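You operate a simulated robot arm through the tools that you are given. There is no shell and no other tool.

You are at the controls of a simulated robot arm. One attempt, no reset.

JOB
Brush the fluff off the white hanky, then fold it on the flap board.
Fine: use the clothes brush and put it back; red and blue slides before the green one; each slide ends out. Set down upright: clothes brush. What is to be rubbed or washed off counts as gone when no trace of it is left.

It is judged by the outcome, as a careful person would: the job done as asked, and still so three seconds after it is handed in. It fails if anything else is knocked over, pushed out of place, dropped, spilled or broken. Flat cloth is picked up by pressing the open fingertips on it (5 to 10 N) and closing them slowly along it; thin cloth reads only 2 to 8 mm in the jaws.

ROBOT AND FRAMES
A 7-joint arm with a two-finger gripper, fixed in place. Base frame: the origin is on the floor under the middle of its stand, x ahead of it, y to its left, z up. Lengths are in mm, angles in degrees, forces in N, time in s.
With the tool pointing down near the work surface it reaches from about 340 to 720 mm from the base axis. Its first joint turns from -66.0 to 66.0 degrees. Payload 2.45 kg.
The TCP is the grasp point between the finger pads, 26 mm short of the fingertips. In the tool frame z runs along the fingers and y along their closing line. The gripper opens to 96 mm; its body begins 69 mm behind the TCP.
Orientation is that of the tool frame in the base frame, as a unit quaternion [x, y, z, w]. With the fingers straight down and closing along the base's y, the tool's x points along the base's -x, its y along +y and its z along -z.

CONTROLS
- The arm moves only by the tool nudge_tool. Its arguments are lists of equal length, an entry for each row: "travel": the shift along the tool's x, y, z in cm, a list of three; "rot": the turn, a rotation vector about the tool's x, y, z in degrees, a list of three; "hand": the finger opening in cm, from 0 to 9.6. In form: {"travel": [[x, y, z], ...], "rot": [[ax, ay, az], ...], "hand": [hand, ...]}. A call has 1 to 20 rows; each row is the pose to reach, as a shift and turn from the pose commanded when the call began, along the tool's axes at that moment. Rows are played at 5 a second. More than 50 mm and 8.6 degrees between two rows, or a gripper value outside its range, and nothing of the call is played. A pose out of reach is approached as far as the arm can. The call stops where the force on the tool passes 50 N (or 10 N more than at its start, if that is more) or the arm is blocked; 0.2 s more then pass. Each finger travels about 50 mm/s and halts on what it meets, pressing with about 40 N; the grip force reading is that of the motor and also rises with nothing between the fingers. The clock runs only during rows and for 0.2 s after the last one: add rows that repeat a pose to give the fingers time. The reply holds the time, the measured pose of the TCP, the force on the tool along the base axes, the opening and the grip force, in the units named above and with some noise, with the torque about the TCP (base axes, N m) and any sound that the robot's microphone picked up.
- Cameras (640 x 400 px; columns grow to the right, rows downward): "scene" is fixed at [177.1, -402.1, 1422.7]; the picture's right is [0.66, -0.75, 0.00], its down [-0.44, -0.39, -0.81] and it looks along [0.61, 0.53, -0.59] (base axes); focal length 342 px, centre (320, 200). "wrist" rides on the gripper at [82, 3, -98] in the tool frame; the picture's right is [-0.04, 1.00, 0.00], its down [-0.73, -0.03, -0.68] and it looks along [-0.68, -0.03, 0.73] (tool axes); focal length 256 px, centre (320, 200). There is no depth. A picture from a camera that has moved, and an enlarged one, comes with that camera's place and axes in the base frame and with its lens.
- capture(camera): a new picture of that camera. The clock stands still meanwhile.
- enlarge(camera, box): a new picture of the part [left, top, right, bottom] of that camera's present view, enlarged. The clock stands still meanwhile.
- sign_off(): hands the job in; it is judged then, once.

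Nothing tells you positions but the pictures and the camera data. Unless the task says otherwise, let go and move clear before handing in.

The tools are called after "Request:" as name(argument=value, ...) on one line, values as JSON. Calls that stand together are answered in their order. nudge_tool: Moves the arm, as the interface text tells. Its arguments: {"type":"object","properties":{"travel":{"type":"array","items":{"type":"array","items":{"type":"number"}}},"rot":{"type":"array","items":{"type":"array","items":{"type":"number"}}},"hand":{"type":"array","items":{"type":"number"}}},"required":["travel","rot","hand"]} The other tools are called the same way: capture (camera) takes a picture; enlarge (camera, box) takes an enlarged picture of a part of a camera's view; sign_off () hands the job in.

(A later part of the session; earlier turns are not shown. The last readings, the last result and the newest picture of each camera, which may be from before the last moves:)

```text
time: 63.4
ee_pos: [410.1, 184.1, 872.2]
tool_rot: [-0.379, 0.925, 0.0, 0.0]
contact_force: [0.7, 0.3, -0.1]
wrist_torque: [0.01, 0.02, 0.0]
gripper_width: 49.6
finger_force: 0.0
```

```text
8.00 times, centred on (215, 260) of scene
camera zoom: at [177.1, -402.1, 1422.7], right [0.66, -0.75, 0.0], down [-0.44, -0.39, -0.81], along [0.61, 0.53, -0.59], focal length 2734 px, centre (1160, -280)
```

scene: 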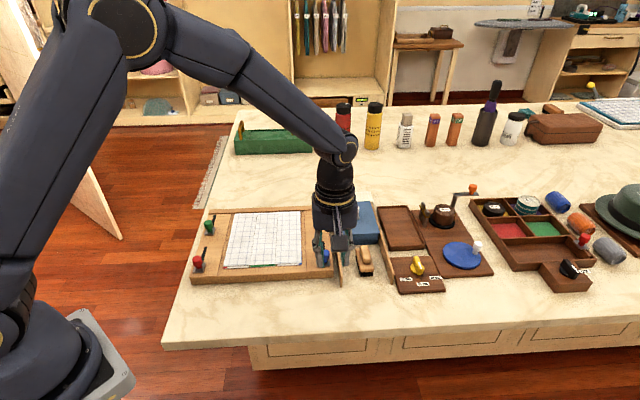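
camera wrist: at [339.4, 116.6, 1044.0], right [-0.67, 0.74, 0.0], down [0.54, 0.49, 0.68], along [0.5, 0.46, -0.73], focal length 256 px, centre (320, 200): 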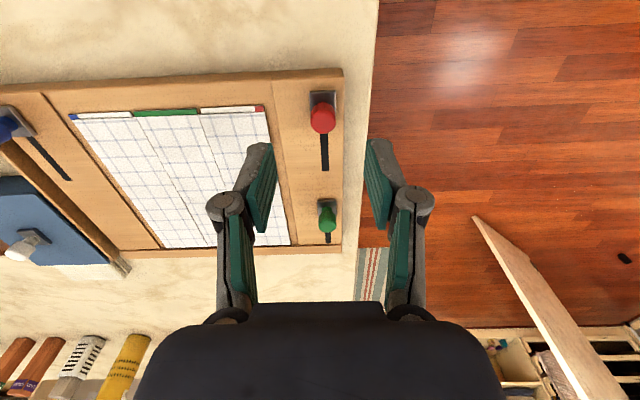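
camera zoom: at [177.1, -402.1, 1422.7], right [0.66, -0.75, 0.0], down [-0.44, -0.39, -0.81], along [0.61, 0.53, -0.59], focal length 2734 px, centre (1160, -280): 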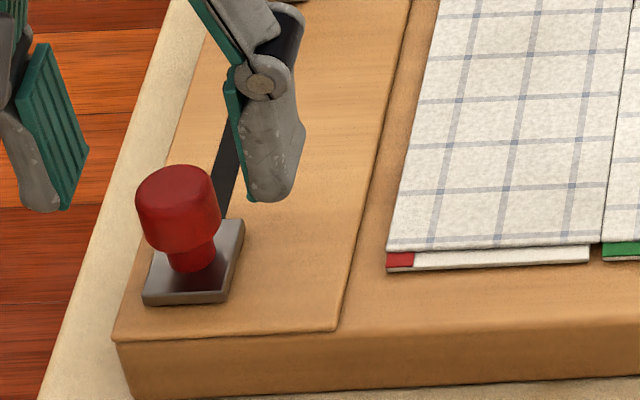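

Aligned within 3 mm. I'll descend to z≈848 and close on the red knob.

Request:
nudge_tool(travel=[[0.1, 0, 1.0], [0.2, 0, 2.0], [0.2, 0, 2.4], [0.2, 0, 2.4], [0.2, 0, 2.4], [0.2, 0, 2.4], [0.2, 0, 2.4], [0.2, 0, 2.4]], rot=[[0, 0, 0], [0, 0, 0], [0, 0, 0], [0, 0, 0], [0, 0, 0], [0, 0, 0], [0, 0, 0], [0, 0, 0]], hand=[5, 5, 5, 4.2, 3.4, 2.6, 2.0, 2.0])

Request:
enlarge(camera="wrist", box=[200, 40, 440, 220])

Request:
enlarge(camera="scene", box=[185, 235, 245, 285])

```text
time: 65.2
ee_pos: [408.1, 182.6, 847.0]
tool_rot: [-0.38, 0.925, 0.0, 0.0]
contact_force: [2.1, -1.8, -0.9]
wrist_torque: [-0.06, 0.0, -0.01]
gripper_width: 21.4
finger_force: 1.5
```

```text
2.22 times, centred on (320, 130) of wrist
camera zoom: at [348.7, 129.0, 945.1], right [-0.67, 0.74, 0.0], down [0.54, 0.49, 0.68], along [0.5, 0.46, -0.73], focal length 569 px, centre (320, 356)
```

zoom: 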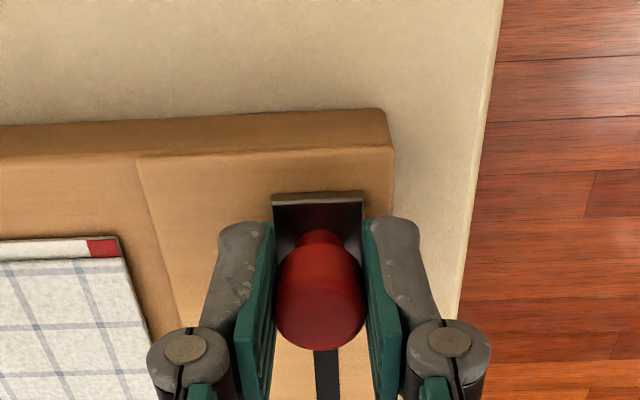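

```text
8.00 times, centred on (215, 260) of scene
camera zoom: at [177.1, -402.2, 1422.7], right [0.66, -0.75, 0.0], down [-0.44, -0.39, -0.81], along [0.61, 0.53, -0.59], focal length 2734 px, centre (1160, -280)
```

zoom: 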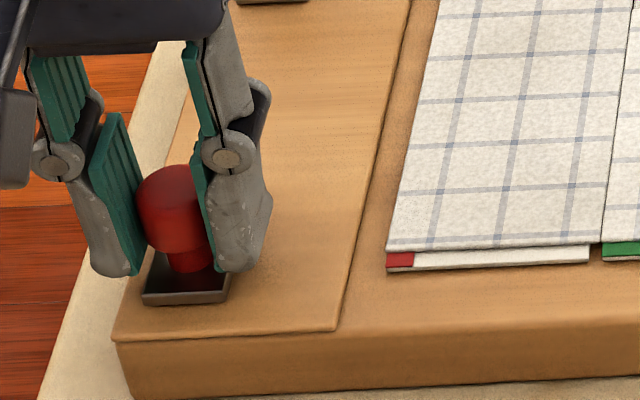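

The red knob is held at 21 mm. I'll firm up the grip and push it 30 mm along its slot, then watch how the flap responds.

Request:
nudge_tool(travel=[[0, 0, 0], [-0.5, 0, 0], [-1.0, 0, 0], [-1.5, 0, 0], [-2.0, 0, 0], [-2.5, 0, 0], [-3.0, 0, 0]], rot=[[0, 0, 0], [0, 0, 0], [0, 0, 0], [0, 0, 0], [0, 0, 0], [0, 0, 0], [0, 0, 0]], hand=[1.8, 1.8, 1.8, 1.8, 1.8, 1.8, 1.8])

Request:
enlarge(camera="scene", box=[180, 180, 340, 300])

Request:
capture(camera="wrist")

```text
time: 66.8
ee_pos: [431.0, 204.6, 848.6]
tool_rot: [-0.379, 0.925, -0.001, 0.001]
contact_force: [5.1, -7.8, 15.4]
wrist_torque: [-0.49, 0.15, -0.04]
gripper_width: 20.6
finger_force: 44.8
```

```text
3.33 times, centred on (260, 240) of scene
camera zoom: at [177.0, -402.4, 1422.7], right [0.66, -0.75, 0.0], down [-0.44, -0.39, -0.81], along [0.61, 0.53, -0.59], focal length 1139 px, centre (520, 67)
```

zoom: 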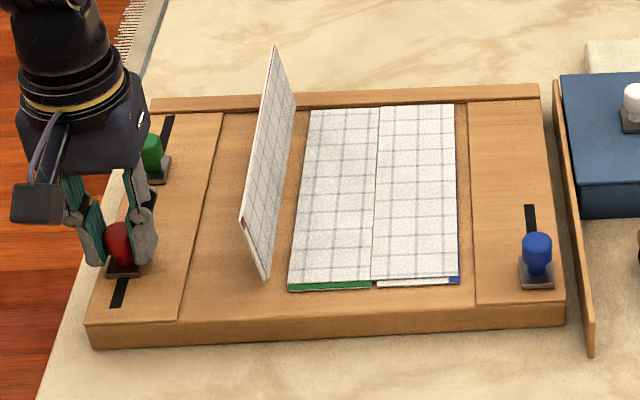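

```text
taken
camera wrist: at [370.3, 150.5, 944.9], right [-0.67, 0.74, 0.0], down [0.54, 0.49, 0.68], along [0.5, 0.46, -0.73], focal length 256 px, centre (320, 200)
```

wrist: 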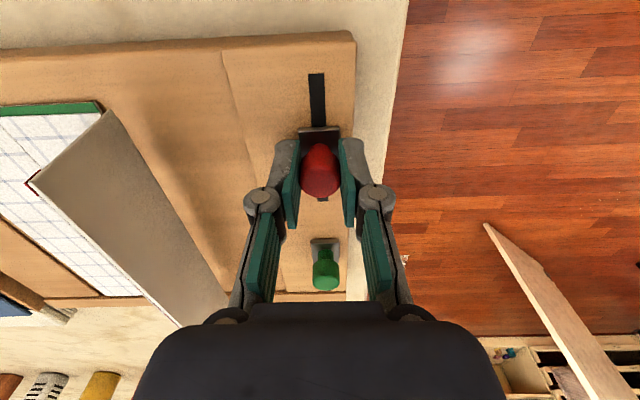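

Pushing the slide swings the red flap up (about 80° at half travel), carrying its hanky panel with it. I'll ease the side load slightly and continue toward the slot's far end.

Request:
nudge_tool(travel=[[-0.4, -0.12, -0.1], [-0.8, -0.12, -0.12], [-1.2, -0.14, -0.12], [-1.6, -0.16, -0.12], [-2.0, -0.18, -0.12], [-2.4, -0.2, -0.12]], rot=[[0, 0, 0], [0, 0, 0], [0, 0, 0], [0, 0, 0], [0, 0, 0], [0, 0, 0]], hand=[1.8, 1.8, 1.8, 1.8, 1.8, 1.8])

Request:
enlarge(camera="scene", box=[180, 180, 340, 300])

Request:
capture(camera="wrist")

```text
time: 68.2
ee_pos: [446.1, 221.1, 847.0]
tool_rot: [-0.38, 0.925, 0.0, -0.002]
contact_force: [-5.7, 6.3, -14.7]
wrist_torque: [-0.17, 0.45, 0.02]
gripper_width: 20.2
finger_force: 45.1
```

```text
3.33 times, centred on (260, 240) of scene
camera zoom: at [177.1, -401.9, 1422.8], right [0.66, -0.75, 0.0], down [-0.44, -0.39, -0.81], along [0.61, 0.53, -0.59], focal length 1139 px, centre (520, 67)
```

zoom: 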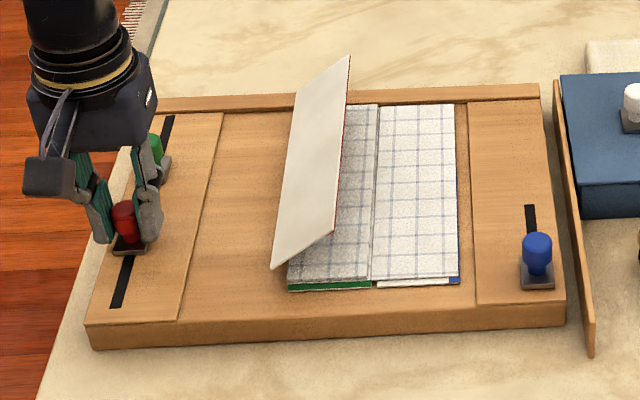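

```text
taken
camera wrist: at [387.3, 166.7, 945.3], right [-0.67, 0.74, 0.0], down [0.54, 0.5, 0.68], along [0.5, 0.46, -0.74], focal length 256 px, centre (320, 200)
```

wrist: 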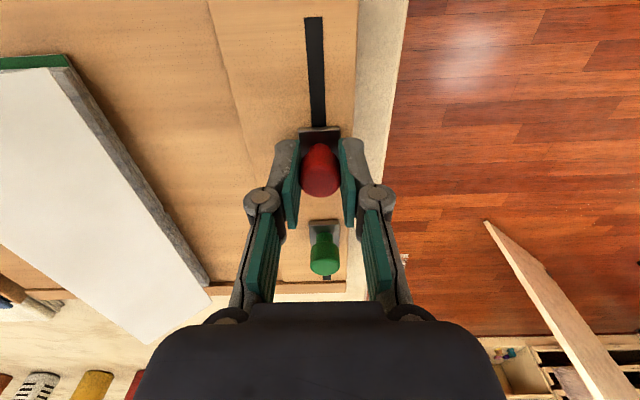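

The flap is past vertical, at about 130°. I'll relax the small sideways and vertical loads and continue to the end of the slot in small steps.

Request:
nudge_tool(travel=[[0, 0.08, 0.06], [-0.3, 0.08, 0.06], [-0.6, 0.08, 0.06], [-0.9, 0.08, 0.06], [-1.2, 0.08, 0.06]], rot=[[0, 0, 0], [0, 0, 0], [0, 0, 0], [0, 0, 0], [0, 0, 0]], hand=[1.8, 1.8, 1.8, 1.8, 1.8])

Request:
enlarge(camera="scene", box=[180, 180, 340, 300])

Request:
enlarge(camera="scene", box=[185, 205, 245, 265])

```text
time: 69.4
ee_pos: [452.8, 227.8, 848.4]
tool_rot: [-0.379, 0.925, -0.001, -0.006]
contact_force: [-29.2, -7.2, 13.7]
wrist_torque: [-0.08, 0.62, 0.01]
gripper_width: 21.0
finger_force: 44.4
```

```text
3.33 times, centred on (260, 240) of scene
camera zoom: at [176.2, -402.4, 1422.8], right [0.66, -0.75, 0.0], down [-0.44, -0.39, -0.81], along [0.61, 0.53, -0.59], focal length 1139 px, centre (520, 67)
```

zoom: 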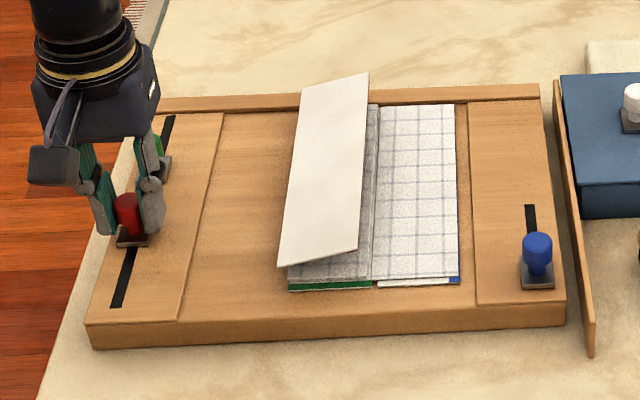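

```text
6.67 times, centred on (215, 235) of scene
camera zoom: at [176.2, -402.4, 1422.8], right [0.66, -0.75, 0.0], down [-0.44, -0.39, -0.81], along [0.61, 0.53, -0.59], focal length 2278 px, centre (1020, -33)
```

zoom: 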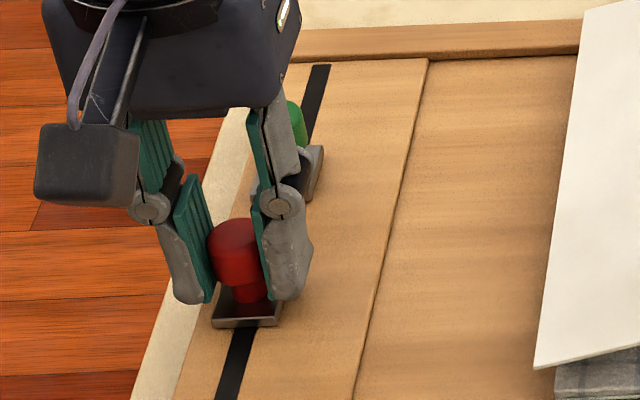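

The slide has moved about 64 mm and now meets about 26 N of resistance, with the flap at about 155°. I'll press a touch more to check whether this is the end stop.

Request:
nudge_tool(travel=[[-0.15, -0.1, 0], [-0.3, -0.15, 0], [-0.3, -0.15, 0], [-0.3, -0.15, 0]], rot=[[0, 0, 0], [0, 0, 0], [0, 0, 0], [0, 0, 0]], hand=[1.8, 1.8, 1.8, 1.8])

Request:
enlarge(camera="scene", box=[180, 180, 340, 300])

```text
time: 70.4
ee_pos: [454.3, 227.7, 847.5]
tool_rot: [-0.38, 0.925, -0.001, -0.008]
contact_force: [-38.3, -3.6, 12.9]
wrist_torque: [-0.15, 1.0, 0.11]
gripper_width: 21.0
finger_force: 45.3
```

```text
3.33 times, centred on (260, 240) of scene
camera zoom: at [176.0, -402.3, 1422.8], right [0.66, -0.75, 0.0], down [-0.44, -0.39, -0.81], along [0.61, 0.53, -0.59], focal length 1139 px, centre (520, 67)
```

zoom: 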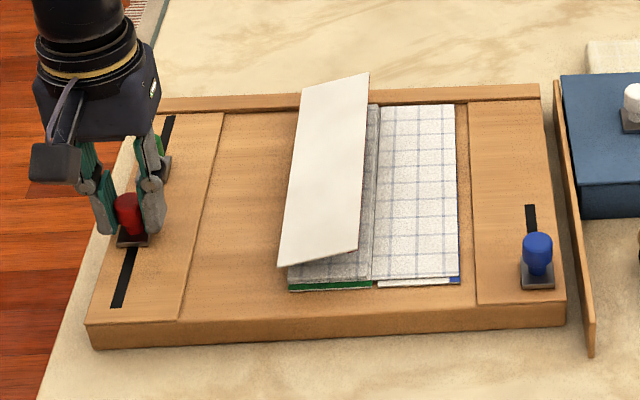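

This is the end stop: there is no further movement. Now I'll draw the red slide back out to return the flap, watching that the hanky panel stays folded.

Request:
nudge_tool(travel=[[0.2, 0.1, 0], [0.5, 0.18, 0], [0.9, 0.18, 0], [1.3, 0.18, 0], [1.7, 0.19, 0], [2.1, 0.19, 0], [2.5, 0.2, 0], [2.9, 0.2, 0], [3.3, 0.2, 0]], rot=[[0, 0, 0], [0, 0, 0], [0, 0, 0], [0, 0, 0], [0, 0, 0], [0, 0, 0], [0, 0, 0], [0, 0, 0], [0, 0, 0]], hand=[1.8, 1.8, 1.8, 1.8, 1.8, 1.8, 1.8, 1.8, 1.8])

Request:
enlarge(camera="scene", box=[180, 180, 340, 300])

```text
time: 72.4
ee_pos: [434.6, 208.8, 848.7]
tool_rot: [-0.38, 0.925, 0.0, -0.001]
contact_force: [-9.8, 11.6, -28.4]
wrist_torque: [0.09, 0.4, 0.0]
gripper_width: 20.8
finger_force: 44.5
```

```text
3.33 times, centred on (260, 240) of scene
camera zoom: at [177.2, -401.7, 1422.8], right [0.66, -0.75, 0.0], down [-0.44, -0.39, -0.81], along [0.61, 0.53, -0.59], focal length 1139 px, centre (520, 67)
```

zoom: 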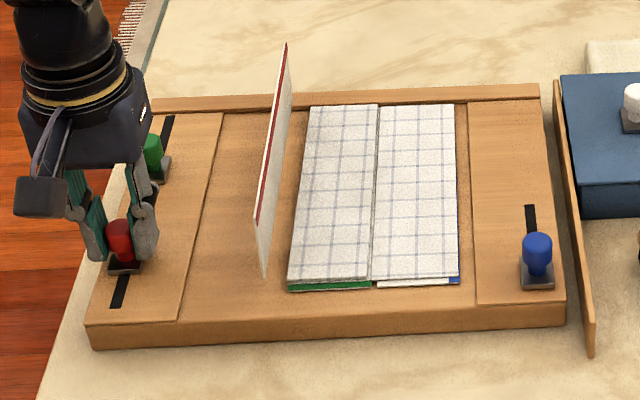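

The fold worked: the bare red flap is swinging back and the left panel stays folded on the middle. I'll keep drawing the slide out, relaxing the side load.

Request:
nudge_tool(travel=[[0.2, 0.12, 0.1], [0.6, 0.15, 0.15], [1.0, 0.15, 0.15], [1.4, 0.15, 0.15], [1.8, 0.15, 0.15], [2.2, 0.15, 0.15], [2.6, 0.15, 0.15], [3.0, 0.15, 0.15], [3.3, 0.15, 0.15], [3.6, 0.15, 0.15]], rot=[[0, 0, 0], [0, 0, 0], [0, 0, 0], [0, 0, 0], [0, 0, 0], [0, 0, 0], [0, 0, 0], [0, 0, 0], [0, 0, 0], [0, 0, 0]], hand=[1.8, 1.8, 1.8, 1.8, 1.8, 1.8, 1.8, 1.8, 1.8, 1.8])

Request:
enlarge(camera="scene", box=[180, 180, 340, 300])

Request:
capture(camera="wrist")

```text
time: 74.6
ee_pos: [410.5, 184.3, 847.3]
tool_rot: [-0.379, 0.926, 0.0, 0.003]
contact_force: [15.0, -5.9, 27.3]
wrist_torque: [-0.51, -0.06, -0.01]
gripper_width: 20.5
finger_force: 45.0
```

```text
3.33 times, centred on (260, 240) of scene
camera zoom: at [177.1, -402.4, 1422.6], right [0.66, -0.75, 0.0], down [-0.44, -0.39, -0.81], along [0.61, 0.53, -0.59], focal length 1139 px, centre (520, 67)
```

zoom: 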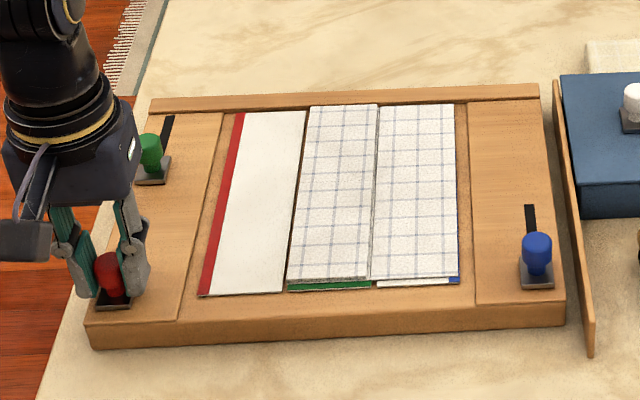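

```text
taken
camera wrist: at [349.3, 129.7, 943.7], right [-0.67, 0.74, 0.0], down [0.54, 0.49, 0.68], along [0.51, 0.46, -0.73], focal length 256 px, centre (320, 200)
```

wrist: 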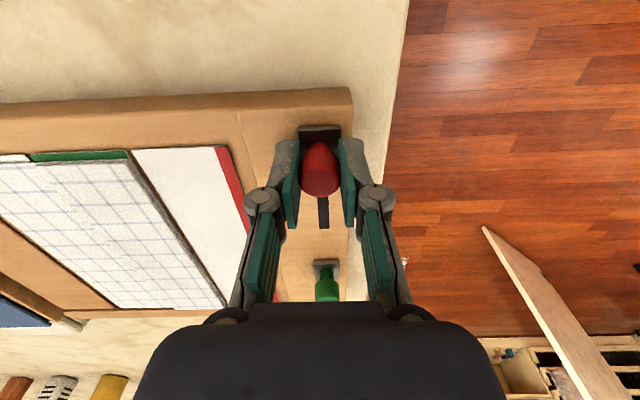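

The red flap lies flat again and the left panel is neatly folded. I'll nudge the slide the last 2 mm to its out stop and relax the loads.

Request:
nudge_tool(travel=[[0.1, -0.1, -0.15], [0.25, -0.12, -0.2], [0.3, -0.12, -0.2], [0.3, -0.12, -0.2]], rot=[[0, 0, 0], [0, 0, 0], [0, 0, 0], [0, 0, 0]], hand=[1.8, 1.8, 1.8, 1.8])

Request:
enlarge(camera="scene", box=[185, 235, 245, 285])

```text
time: 75.6
ee_pos: [408.4, 182.6, 848.3]
tool_rot: [-0.38, 0.925, 0.001, 0.003]
contact_force: [21.5, 9.2, -27.7]
wrist_torque: [0.2, -0.52, -0.03]
gripper_width: 20.8
finger_force: 45.2
```

```text
8.00 times, centred on (215, 260) of scene
camera zoom: at [177.9, -401.8, 1422.7], right [0.66, -0.75, 0.0], down [-0.44, -0.39, -0.81], along [0.61, 0.53, -0.59], focal length 2734 px, centre (1160, -280)
```

zoom: 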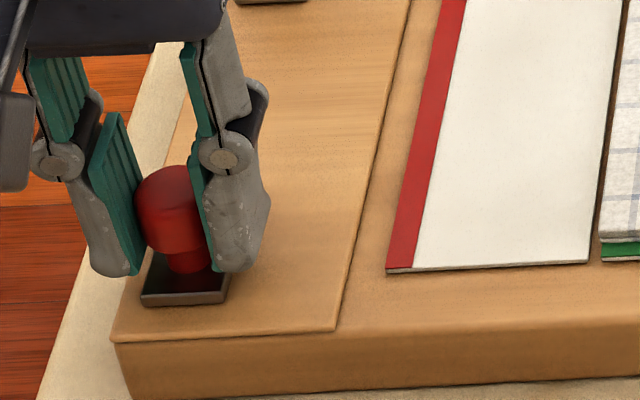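

The red slide is back at its out stop. I'll relax, release and rise clear.

Request:
nudge_tool(travel=[[-0.15, 0, 0.08], [-0.2, 0, 0.08], [-0.2, 0, 0.08], [-0.2, 0, 0.08], [-0.2, 0, 0.08], [-0.2, 0, 0.08], [-0.2, 0, -2.0], [-0.2, 0, -5.0], [-0.2, 0, -8.0], [-0.2, 0, -8.0]], rot=[[0, 0, 0], [0, 0, 0], [0, 0, 0], [0, 0, 0], [0, 0, 0], [0, 0, 0], [0, 0, 0], [0, 0, 0], [0, 0, 0], [0, 0, 0]], hand=[1.9, 2.1, 2.6, 3.4, 4.2, 5.0, 5.0, 5.0, 5.0, 5.0])

Request:
enlarge(camera="scene", box=[180, 180, 340, 300])

Request:
capture(camera="wrist")

```text
time: 77.8
ee_pos: [408.4, 182.9, 930.8]
tool_rot: [-0.379, 0.925, 0.0, 0.0]
contact_force: [0.2, -0.2, 0.0]
wrist_torque: [0.01, 0.0, -0.02]
gripper_width: 50.2
finger_force: 0.1
```

```text
3.33 times, centred on (260, 240) of scene
camera zoom: at [177.0, -402.1, 1422.7], right [0.66, -0.75, 0.0], down [-0.44, -0.39, -0.81], along [0.61, 0.53, -0.59], focal length 1139 px, centre (520, 67)
```

zoom: 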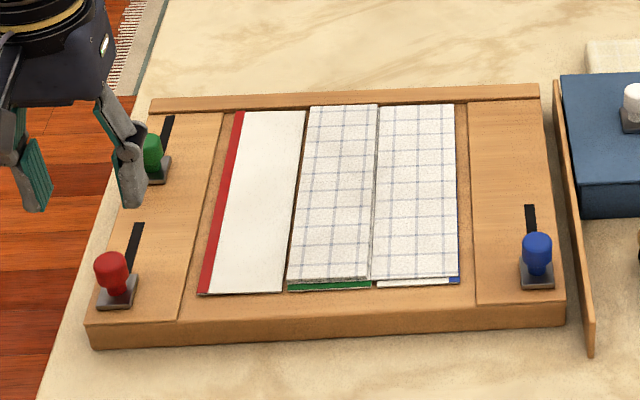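

```text
taken
camera wrist: at [348.7, 128.6, 1026.5], right [-0.67, 0.74, 0.0], down [0.54, 0.49, 0.68], along [0.5, 0.46, -0.73], focal length 256 px, centre (320, 200)
```

wrist: 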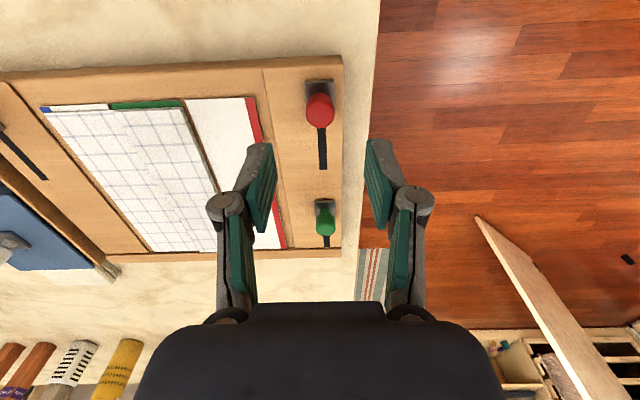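

The red step is complete and its slide is out. Next I'll move 300 mm across the board to the blue knob near (620.5, -30).

Request:
nudge_tool(travel=[[0, -4.2, -1], [0, -8.5, -1], [0, -12.8, -1], [-0.1, -17.1, -1], [-0.1, -21.4, -1], [-0.15, -25.7, -1], [-0.15, -30.0, -0.5], [-0.15, -30.0, 0], [-0.15, -30.0, 0]], rot=[[0, 0, 0], [0, 0, 0], [0, 0, 0], [0, 0, 0], [0, 0, 0], [0, 0, 0], [0, 0, 0], [0, 0, 0], [0, 0, 0]], hand=[5, 5, 5, 5, 5, 5, 5, 5, 5])

Request:
capture(camera="wrist")

Request:
enlarge(camera="scene", box=[290, 200, 370, 280])

```text
time: 79.8
ee_pos: [621.2, -29.4, 928.4]
tool_rot: [-0.38, 0.925, 0.0, 0.0]
contact_force: [0.1, 0.0, 0.6]
wrist_torque: [0.01, -0.03, -0.02]
gripper_width: 50.0
finger_force: 0.0
```

```text
taken
camera wrist: at [560.7, -83.8, 1025.9], right [-0.67, 0.74, 0.0], down [0.54, 0.49, 0.68], along [0.5, 0.46, -0.73], focal length 256 px, centre (320, 200)
```

wrist: 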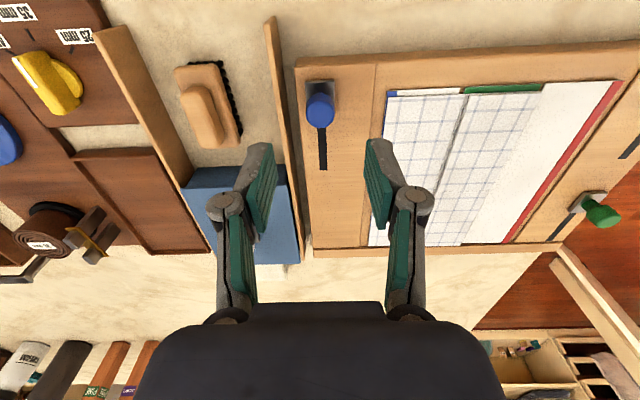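

```text
5.00 times, centred on (330, 240) of scene
camera zoom: at [177.0, -402.1, 1422.7], right [0.66, -0.75, 0.0], down [-0.44, -0.39, -0.81], along [0.61, 0.53, -0.59], focal length 1708 px, centre (270, 0)
```

zoom: 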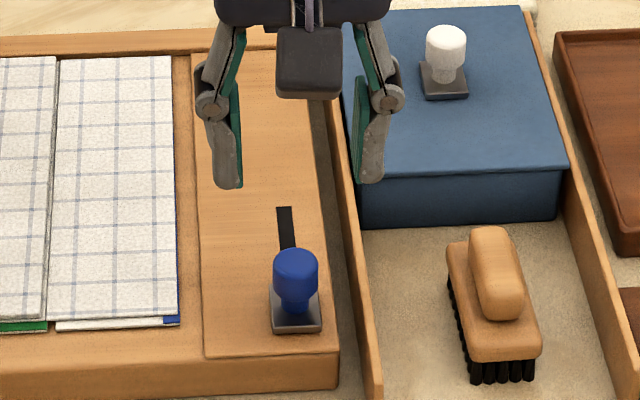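

Blue shows the same image position as red did, so the gripper is aligned. A wall top (z≈818) runs about 30 mm to its right, so I'll use a narrower 36 mm opening and keep the fingertips at z≈825.

Request:
nudge_tool(travel=[[0, 0, 0], [0, 0, 2.0], [0, 0, 4.0], [0, 0, 5.5], [0, 0, 5.5]], rot=[[0, 0, 0], [0, 0, 0], [0, 0, 0], [0, 0, 0], [0, 0, 0]], hand=[3.8, 3.8, 3.8, 3.8, 3.8])

Request:
enlarge(camera="wrist", box=[200, 40, 440, 220])

Request:
enlarge(camera="scene", box=[300, 220, 360, 270])

```text
time: 81.0
ee_pos: [621.3, -29.8, 873.4]
tool_rot: [-0.38, 0.925, 0.001, 0.0]
contact_force: [-0.9, -0.8, 0.5]
wrist_torque: [0.04, 0.0, -0.01]
gripper_width: 38.3
finger_force: 0.0
```

```text
2.22 times, centred on (320, 130) of wrist
camera zoom: at [560.9, -84.0, 970.5], right [-0.67, 0.74, 0.0], down [0.54, 0.49, 0.68], along [0.5, 0.46, -0.73], focal length 569 px, centre (320, 356)
```

zoom: 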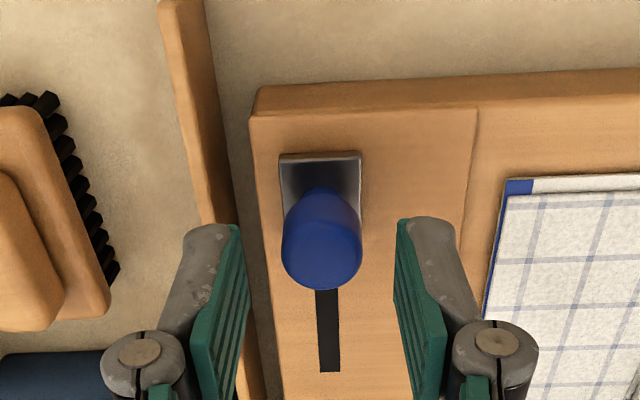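

```text
8.00 times, centred on (330, 245) of scene
camera zoom: at [177.1, -402.1, 1422.7], right [0.66, -0.75, 0.0], down [-0.44, -0.39, -0.81], along [0.61, 0.53, -0.59], focal length 2734 px, centre (240, -160)
```

zoom: 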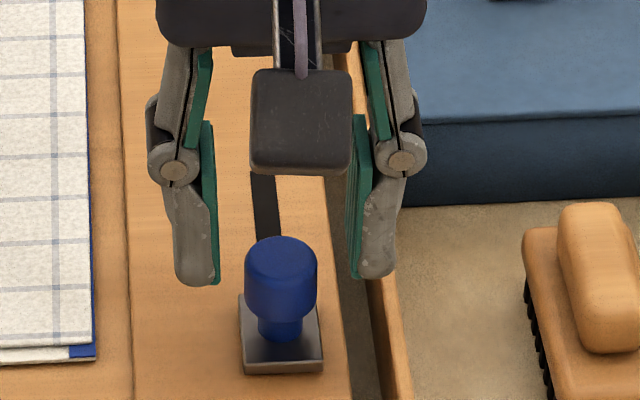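

Centred well. I'll narrow to 30 mm and descend to TCP z≈852, checking for any contact.

Request:
nudge_tool(travel=[[0, 0, 0], [0, 0, 0], [0.05, 0.05, 0.8], [0.05, 0.05, 1.5], [0.05, 0.05, 2.1], [0.05, 0.05, 2.1]], rot=[[0, 0, 0], [0, 0, 0], [0, 0, 0], [0, 0, 0], [0, 0, 0], [0, 0, 0]], hand=[3.4, 3.0, 3.0, 3.0, 3.0, 3.0])

Request:
enlarge(camera="wrist", box=[200, 40, 440, 220])

Request:
enlarge(camera="scene", box=[300, 220, 360, 270])

```text
time: 82.4
ee_pos: [620.2, -29.4, 852.4]
tool_rot: [-0.379, 0.925, 0.0, -0.001]
contact_force: [0.7, 0.8, -0.4]
wrist_torque: [-0.03, 0.02, 0.0]
gripper_width: 29.7
finger_force: 0.1
```

```text
2.22 times, centred on (320, 130) of wrist
camera zoom: at [559.7, -83.7, 949.8], right [-0.67, 0.74, 0.0], down [0.54, 0.49, 0.68], along [0.5, 0.46, -0.73], focal length 569 px, centre (320, 356)
```

zoom: 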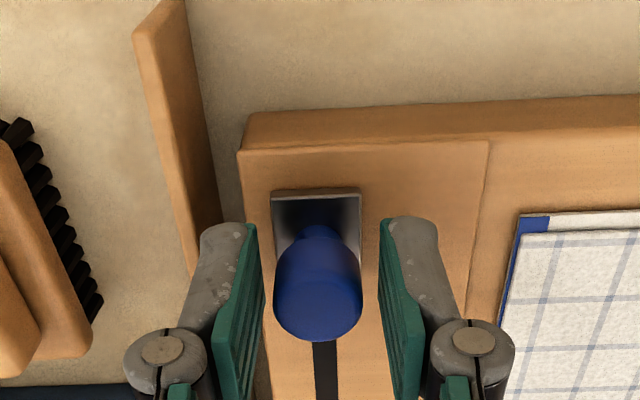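

```text
8.00 times, centred on (330, 245) of scene
camera zoom: at [177.1, -402.1, 1422.7], right [0.66, -0.75, 0.0], down [-0.44, -0.39, -0.81], along [0.61, 0.53, -0.59], focal length 2734 px, centre (240, -160)
```

zoom: 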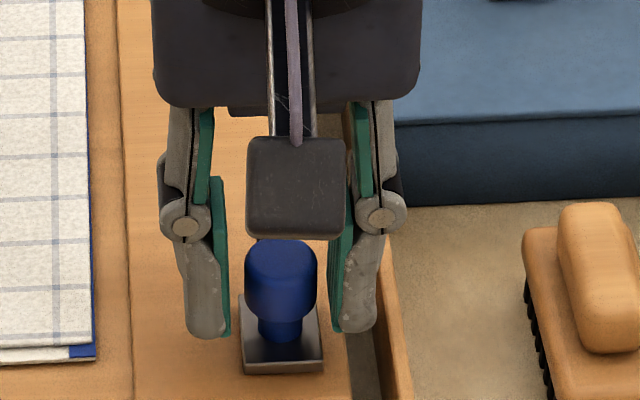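

Clear of the wall with no contact. I'll close on the blue knob.

Request:
nudge_tool(travel=[[0, 0, 0], [0, 0, 0], [0, 0, 0], [0, 0, 0]], rot=[[0, 0, 0], [0, 0, 0], [0, 0, 0], [0, 0, 0]], hand=[2.5, 2.0, 1.9, 1.9])

Request:
nudge_tool(travel=[[-0.4, 0, 0], [-0.8, 0, 0], [-1.2, 0, 0], [-1.6, 0, 0], [-2.0, 0, 0], [-2.4, 0, 0]], rot=[[0, 0, 0], [0, 0, 0], [0, 0, 0], [0, 0, 0], [0, 0, 0], [0, 0, 0]], hand=[1.9, 1.9, 1.9, 1.9, 1.9, 1.9])

Request:
enlarge(camera="scene", box=[200, 180, 360, 300])

```text
time: 83.4
ee_pos: [619.6, -30.3, 852.4]
tool_rot: [-0.38, 0.925, 0.0, 0.0]
contact_force: [3.4, -2.0, -2.5]
wrist_torque: [-0.03, -0.11, -0.02]
gripper_width: 20.8
finger_force: 44.6
```

```text
time: 84.8
ee_pos: [636.0, -13.0, 853.6]
tool_rot: [-0.379, 0.925, 0.0, 0.0]
contact_force: [3.8, -5.6, -3.5]
wrist_torque: [-0.19, -0.06, -0.04]
gripper_width: 20.9
finger_force: 45.5
```

```text
3.33 times, centred on (280, 240) of scene
camera zoom: at [177.2, -402.3, 1422.7], right [0.66, -0.75, 0.0], down [-0.44, -0.39, -0.81], along [0.61, 0.53, -0.59], focal length 1139 px, centre (453, 67)
```

zoom: 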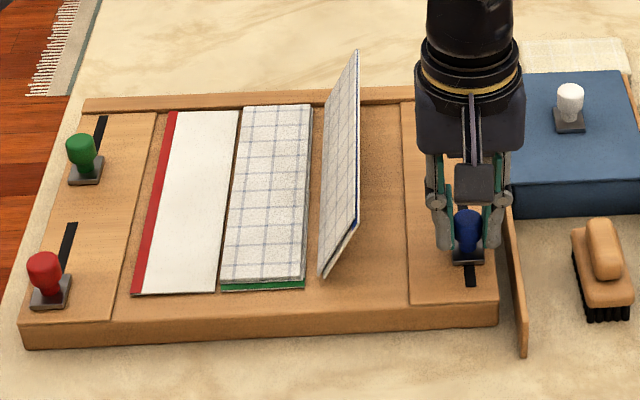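

The blue flap is rising smoothly with low forces. I'll continue to the far end of its slot.

Request:
nudge_tool(travel=[[-0.4, -0.05, 0.02], [-0.8, -0.08, 0.03], [-1.2, -0.08, 0.03], [-1.6, -0.08, 0.03], [-2.0, -0.08, 0.03], [-2.4, -0.08, 0.03], [-2.8, -0.08, 0.03], [-3.2, -0.08, 0.03]], rot=[[0, 0, 0], [0, 0, 0], [0, 0, 0], [0, 0, 0], [0, 0, 0], [0, 0, 0], [0, 0, 0], [0, 0, 0]], hand=[1.9, 1.9, 1.9, 1.9, 1.9, 1.9, 1.9, 1.9])

Request:
enlarge(camera="scene", box=[200, 180, 360, 300])

Request:
capture(camera="wrist")

```text
time: 86.6
ee_pos: [660.4, 9.7, 853.4]
tool_rot: [-0.379, 0.925, 0.0, 0.0]
contact_force: [-3.6, 2.8, 7.1]
wrist_torque: [0.21, -0.06, 0.01]
gripper_width: 20.7
finger_force: 44.7
```

```text
3.33 times, centred on (280, 240) of scene
camera zoom: at [176.8, -402.1, 1422.8], right [0.66, -0.75, 0.0], down [-0.44, -0.39, -0.81], along [0.61, 0.53, -0.59], focal length 1139 px, centre (453, 67)
```

zoom: 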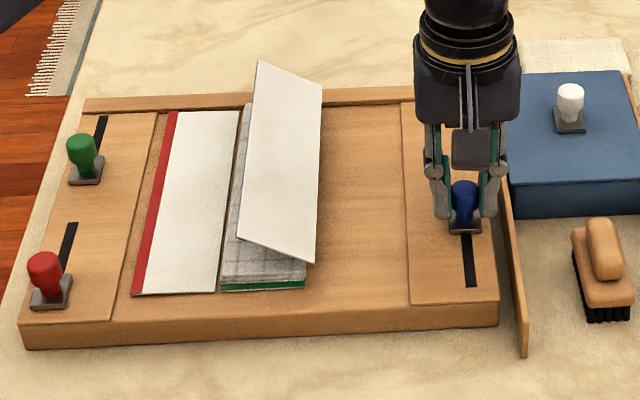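

```text
taken
camera wrist: at [599.7, -44.7, 949.9], right [-0.67, 0.74, 0.0], down [0.54, 0.49, 0.68], along [0.5, 0.46, -0.73], focal length 256 px, centre (320, 200)
```

wrist: 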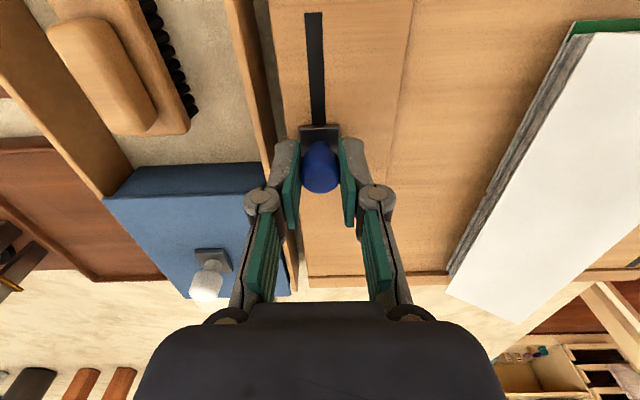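

57 mm travelled, with the flap at about 140°. Continuing the last millimetres to the stop.

Request:
nudge_tool(travel=[[-0.3, 0.03, 0], [-0.5, 0.03, 0], [-0.7, 0.03, 0], [-0.9, 0.03, 0], [-1.0, 0.03, 0], [-1.0, 0.03, 0]], rot=[[0, 0, 0], [0, 0, 0], [0, 0, 0], [0, 0, 0], [0, 0, 0], [0, 0, 0]], hand=[1.9, 1.9, 1.9, 1.9, 1.9, 1.9])

Request:
enlarge(camera="scene", box=[200, 180, 360, 300])

```text
time: 88.0
ee_pos: [665.4, 14.5, 852.6]
tool_rot: [-0.38, 0.925, -0.001, -0.003]
contact_force: [-25.4, -10.4, 18.1]
wrist_torque: [-0.02, 0.38, 0.01]
gripper_width: 20.6
finger_force: 44.6
```

```text
3.33 times, centred on (280, 240) of scene
camera zoom: at [176.0, -402.4, 1422.8], right [0.66, -0.75, 0.0], down [-0.44, -0.39, -0.81], along [0.61, 0.53, -0.59], focal length 1139 px, centre (453, 67)
```

zoom: 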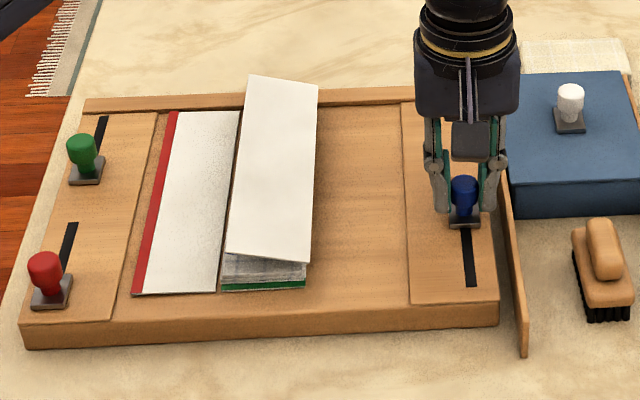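

At the end stop (64 mm, 25 N). Now I'll draw the blue slide back out.

Request:
nudge_tool(travel=[[0.2, 0, 0], [0.5, 0, 0], [0.9, 0, 0], [1.3, 0, 0], [1.7, 0, 0], [2.1, 0, 0], [2.5, 0, 0], [2.9, 0.02, 0], [3.3, 0.02, 0]], rot=[[0, 0, 0], [0, 0, 0], [0, 0, 0], [0, 0, 0], [0, 0, 0], [0, 0, 0], [0, 0, 0], [0, 0, 0], [0, 0, 0]], hand=[1.9, 1.9, 1.9, 1.9, 1.9, 1.9, 1.9, 1.9, 1.9])

Request:
enlarge(camera="scene", box=[200, 180, 360, 300])

```text
time: 90.0
ee_pos: [643.8, -7.9, 853.9]
tool_rot: [-0.379, 0.925, 0.0, -0.001]
contact_force: [0.3, 0.0, -0.1]
wrist_torque: [-0.04, 0.02, -0.07]
gripper_width: 20.8
finger_force: 45.2
```

```text
3.33 times, centred on (280, 240) of scene
camera zoom: at [177.1, -402.1, 1422.7], right [0.66, -0.75, 0.0], down [-0.44, -0.39, -0.81], along [0.61, 0.53, -0.59], focal length 1139 px, centre (453, 67)
```

zoom: 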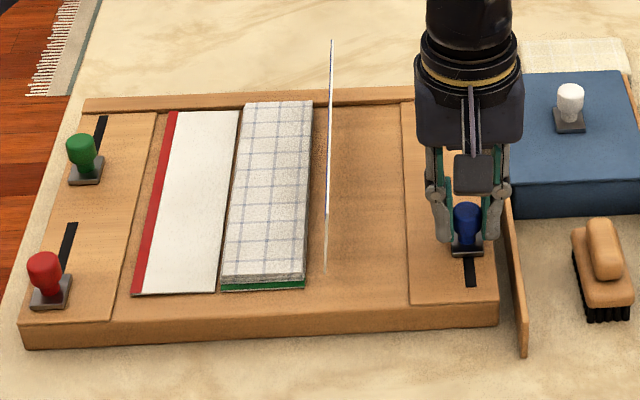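

The right panel stayed folded on top and the flap is swinging back. I'll finish drawing the blue slide out to its stop.

Request:
nudge_tool(travel=[[0.4, 0.02, 0], [0.8, 0.02, 0], [1.2, 0.03, 0], [1.6, 0.03, 0], [2.0, 0.03, 0], [2.4, 0.04, 0], [2.8, 0.04, 0], [3.2, 0.05, 0], [3.45, 0.05, 0], [3.55, 0.05, 0], [3.55, 0.05, 0]], rot=[[0, 0, 0], [0, 0, 0], [0, 0, 0], [0, 0, 0], [0, 0, 0], [0, 0, 0], [0, 0, 0], [0, 0, 0], [0, 0, 0], [0, 0, 0], [0, 0, 0]], hand=[1.9, 1.9, 1.9, 1.9, 1.9, 1.9, 1.9, 1.9, 1.9, 1.9, 1.9])

Request:
enlarge(camera="scene", box=[200, 180, 360, 300])

Request:
enlarge(camera="scene", box=[300, 220, 360, 270])

```text
time: 92.4
ee_pos: [620.7, -30.4, 852.3]
tool_rot: [-0.38, 0.925, -0.001, 0.004]
contact_force: [26.8, 2.4, -12.2]
wrist_torque: [-0.14, -0.4, 0.03]
gripper_width: 20.9
finger_force: 44.5
```

```text
3.33 times, centred on (280, 240) of scene
camera zoom: at [177.9, -402.1, 1422.6], right [0.66, -0.75, 0.0], down [-0.44, -0.39, -0.81], along [0.61, 0.53, -0.59], focal length 1139 px, centre (453, 67)
```

zoom: 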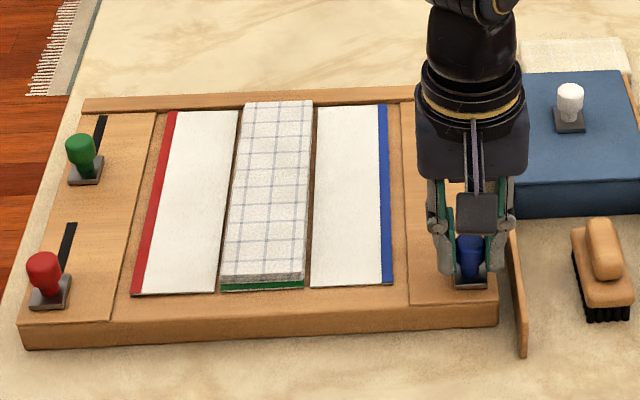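

```text
8.00 times, centred on (330, 245) of scene
camera zoom: at [177.9, -402.1, 1422.6], right [0.66, -0.75, 0.0], down [-0.44, -0.39, -0.81], along [0.61, 0.53, -0.59], focal length 2734 px, centre (240, -160)
```

zoom: 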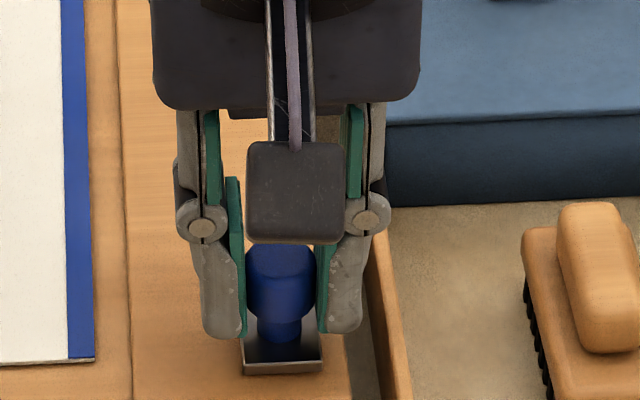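

The blue slide is at its out stop and the flap is flat. I'll relax, open modestly (the wall is close) and lift.

Request:
nudge_tool(travel=[[-0.2, 0, 0], [-0.25, 0, 0], [-0.25, 0, 0], [-0.25, 0, 0], [-0.25, 0, 0], [-0.25, 0, -1.5], [-0.25, 0, -4.0], [-0.25, 0, -7.0], [-0.25, 0, -9.0], [-0.25, 0, -9.0]], rot=[[0, 0, 0], [0, 0, 0], [0, 0, 0], [0, 0, 0], [0, 0, 0], [0, 0, 0], [0, 0, 0], [0, 0, 0], [0, 0, 0], [0, 0, 0]], hand=[2.0, 2.2, 2.6, 3.0, 3.1, 3.1, 3.1, 3.8, 5.0, 5.0])

Request:
enlarge(camera="scene", box=[180, 180, 400, 300])

Request:
capture(camera="wrist")

```text
time: 94.6
ee_pos: [618.1, -29.0, 942.5]
tool_rot: [-0.38, 0.925, 0.0, 0.0]
contact_force: [-0.3, 0.3, 0.0]
wrist_torque: [-0.02, -0.01, 0.03]
gripper_width: 49.8
finger_force: 0.1
```

```text
2.91 times, centred on (290, 240) of scene
camera zoom: at [177.0, -402.1, 1422.7], right [0.66, -0.75, 0.0], down [-0.44, -0.39, -0.81], along [0.61, 0.53, -0.59], focal length 994 px, centre (407, 84)
```

zoom: 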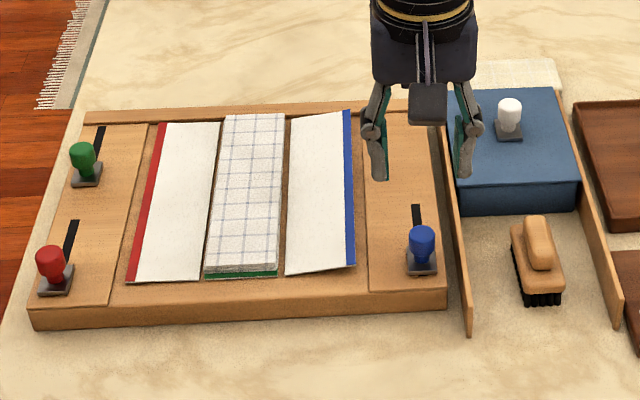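

```text
taken
camera wrist: at [558.5, -83.4, 1039.4], right [-0.67, 0.74, 0.0], down [0.54, 0.49, 0.68], along [0.5, 0.46, -0.73], focal length 256 px, centre (320, 200)
```

wrist: 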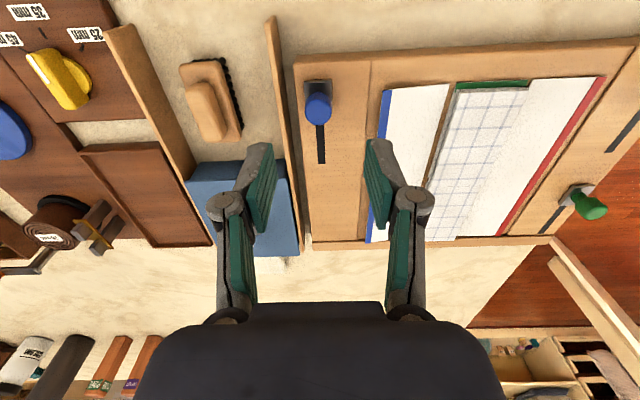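

The blue flap looks slightly raised: the slide crept in a bit as I relaxed before releasing. I'll inspect both slides and flaps.

Request:
enlarge(camera="scene", box=[270, 200, 350, 280])

Request:
enlarge(camera="scene", box=[185, 205, 265, 285])

Request:
enlarge(camera="wrist", box=[270, 50, 430, 150])

```text
5.00 times, centred on (310, 240) of scene
camera zoom: at [177.0, -402.1, 1422.7], right [0.66, -0.75, 0.0], down [-0.44, -0.39, -0.81], along [0.61, 0.53, -0.59], focal length 1708 px, centre (370, 0)
```

zoom: 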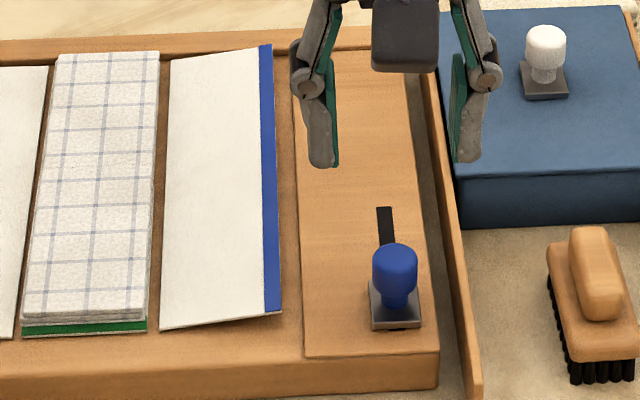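

```text
5.00 times, centred on (225, 245) of scene
camera zoom: at [177.0, -402.1, 1422.7], right [0.66, -0.75, 0.0], down [-0.44, -0.39, -0.81], along [0.61, 0.53, -0.59], focal length 1708 px, centre (795, -25)
```

zoom: 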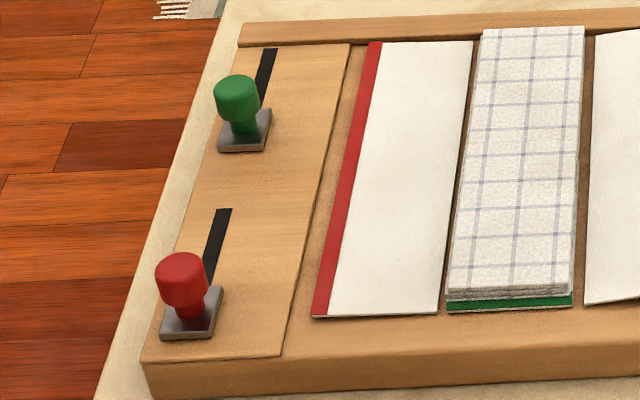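

```text
4.00 times, centred on (350, 100) of wrist
camera zoom: at [558.5, -83.4, 1039.4], right [-0.67, 0.74, 0.0], down [0.54, 0.49, 0.68], along [0.5, 0.46, -0.73], focal length 1024 px, centre (200, 600)
```

zoom: 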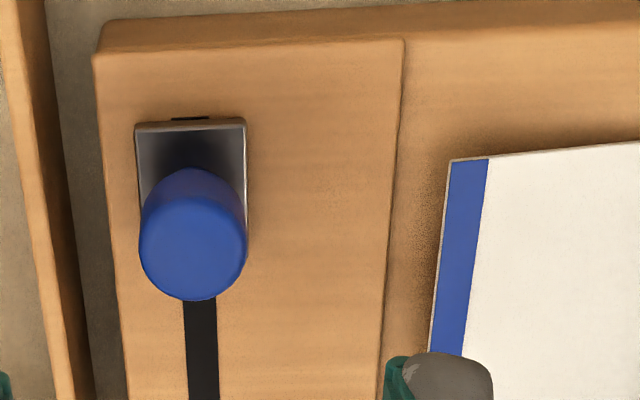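

A sliver of slot shows behind the blue plate, so the slide is 2–3 mm short of out; red is fully out. I'll re-grip blue and pull it to the stop, then release without relaxing inward.

Request:
nudge_tool(travel=[[0, 0, 0], [0, 0, 2.5], [0, 0, 5.0], [0, 0, 7.0], [0, 0, 8.2], [0, 0, 9.0], [0, 0, 9.0]], rot=[[0, 0, 0], [0, 0, 0], [0, 0, 0], [0, 0, 0], [0, 0, 0], [0, 0, 0], [0, 0, 0]], hand=[4.0, 3.1, 3.1, 3.1, 3.1, 3.1, 3.1])

Request:
enlarge(camera="wrist", box=[200, 40, 440, 220])

```text
time: 96.2
ee_pos: [618.5, -29.3, 851.8]
tool_rot: [-0.38, 0.925, 0.001, 0.0]
contact_force: [-0.5, 0.0, 0.3]
wrist_torque: [0.0, 0.0, -0.04]
gripper_width: 30.9
finger_force: 0.0
```

```text
2.22 times, centred on (320, 130) of wrist
camera zoom: at [558.5, -83.5, 949.1], right [-0.67, 0.74, 0.0], down [0.54, 0.49, 0.68], along [0.5, 0.46, -0.73], focal length 569 px, centre (320, 356)
```

zoom: 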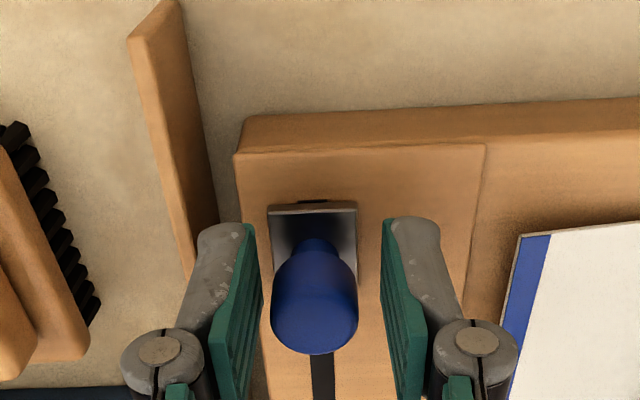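

Request:
nudge_tool(travel=[[0, -0.1, 0], [0, -0.1, 0], [0, -0.1, 0], [0.2, -0.1, 0], [0.35, -0.1, 0], [0.5, -0.1, 0], [0.65, -0.1, 0], [0.65, -0.1, 0]], rot=[[0, 0, 0], [0, 0, 0], [0, 0, 0], [0, 0, 0], [0, 0, 0], [0, 0, 0], [0, 0, 0], [0, 0, 0]], hand=[2.5, 2.0, 1.9, 1.9, 1.9, 1.9, 1.9, 1.9])

Request:
enlarge(camera="scene", box=[270, 200, 350, 280])

```text
time: 98.0
ee_pos: [617.6, -33.2, 852.2]
tool_rot: [-0.381, 0.925, 0.001, 0.003]
contact_force: [23.1, 12.8, -18.2]
wrist_torque: [0.22, -0.45, -0.01]
gripper_width: 20.6
finger_force: 44.9
```

```text
5.00 times, centred on (310, 240) of scene
camera zoom: at [178.0, -401.8, 1422.7], right [0.66, -0.75, 0.0], down [-0.44, -0.39, -0.81], along [0.61, 0.53, -0.59], focal length 1708 px, centre (370, 0)
```

zoom: 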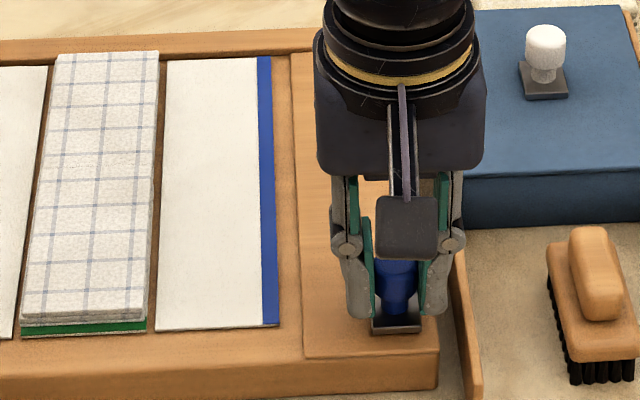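

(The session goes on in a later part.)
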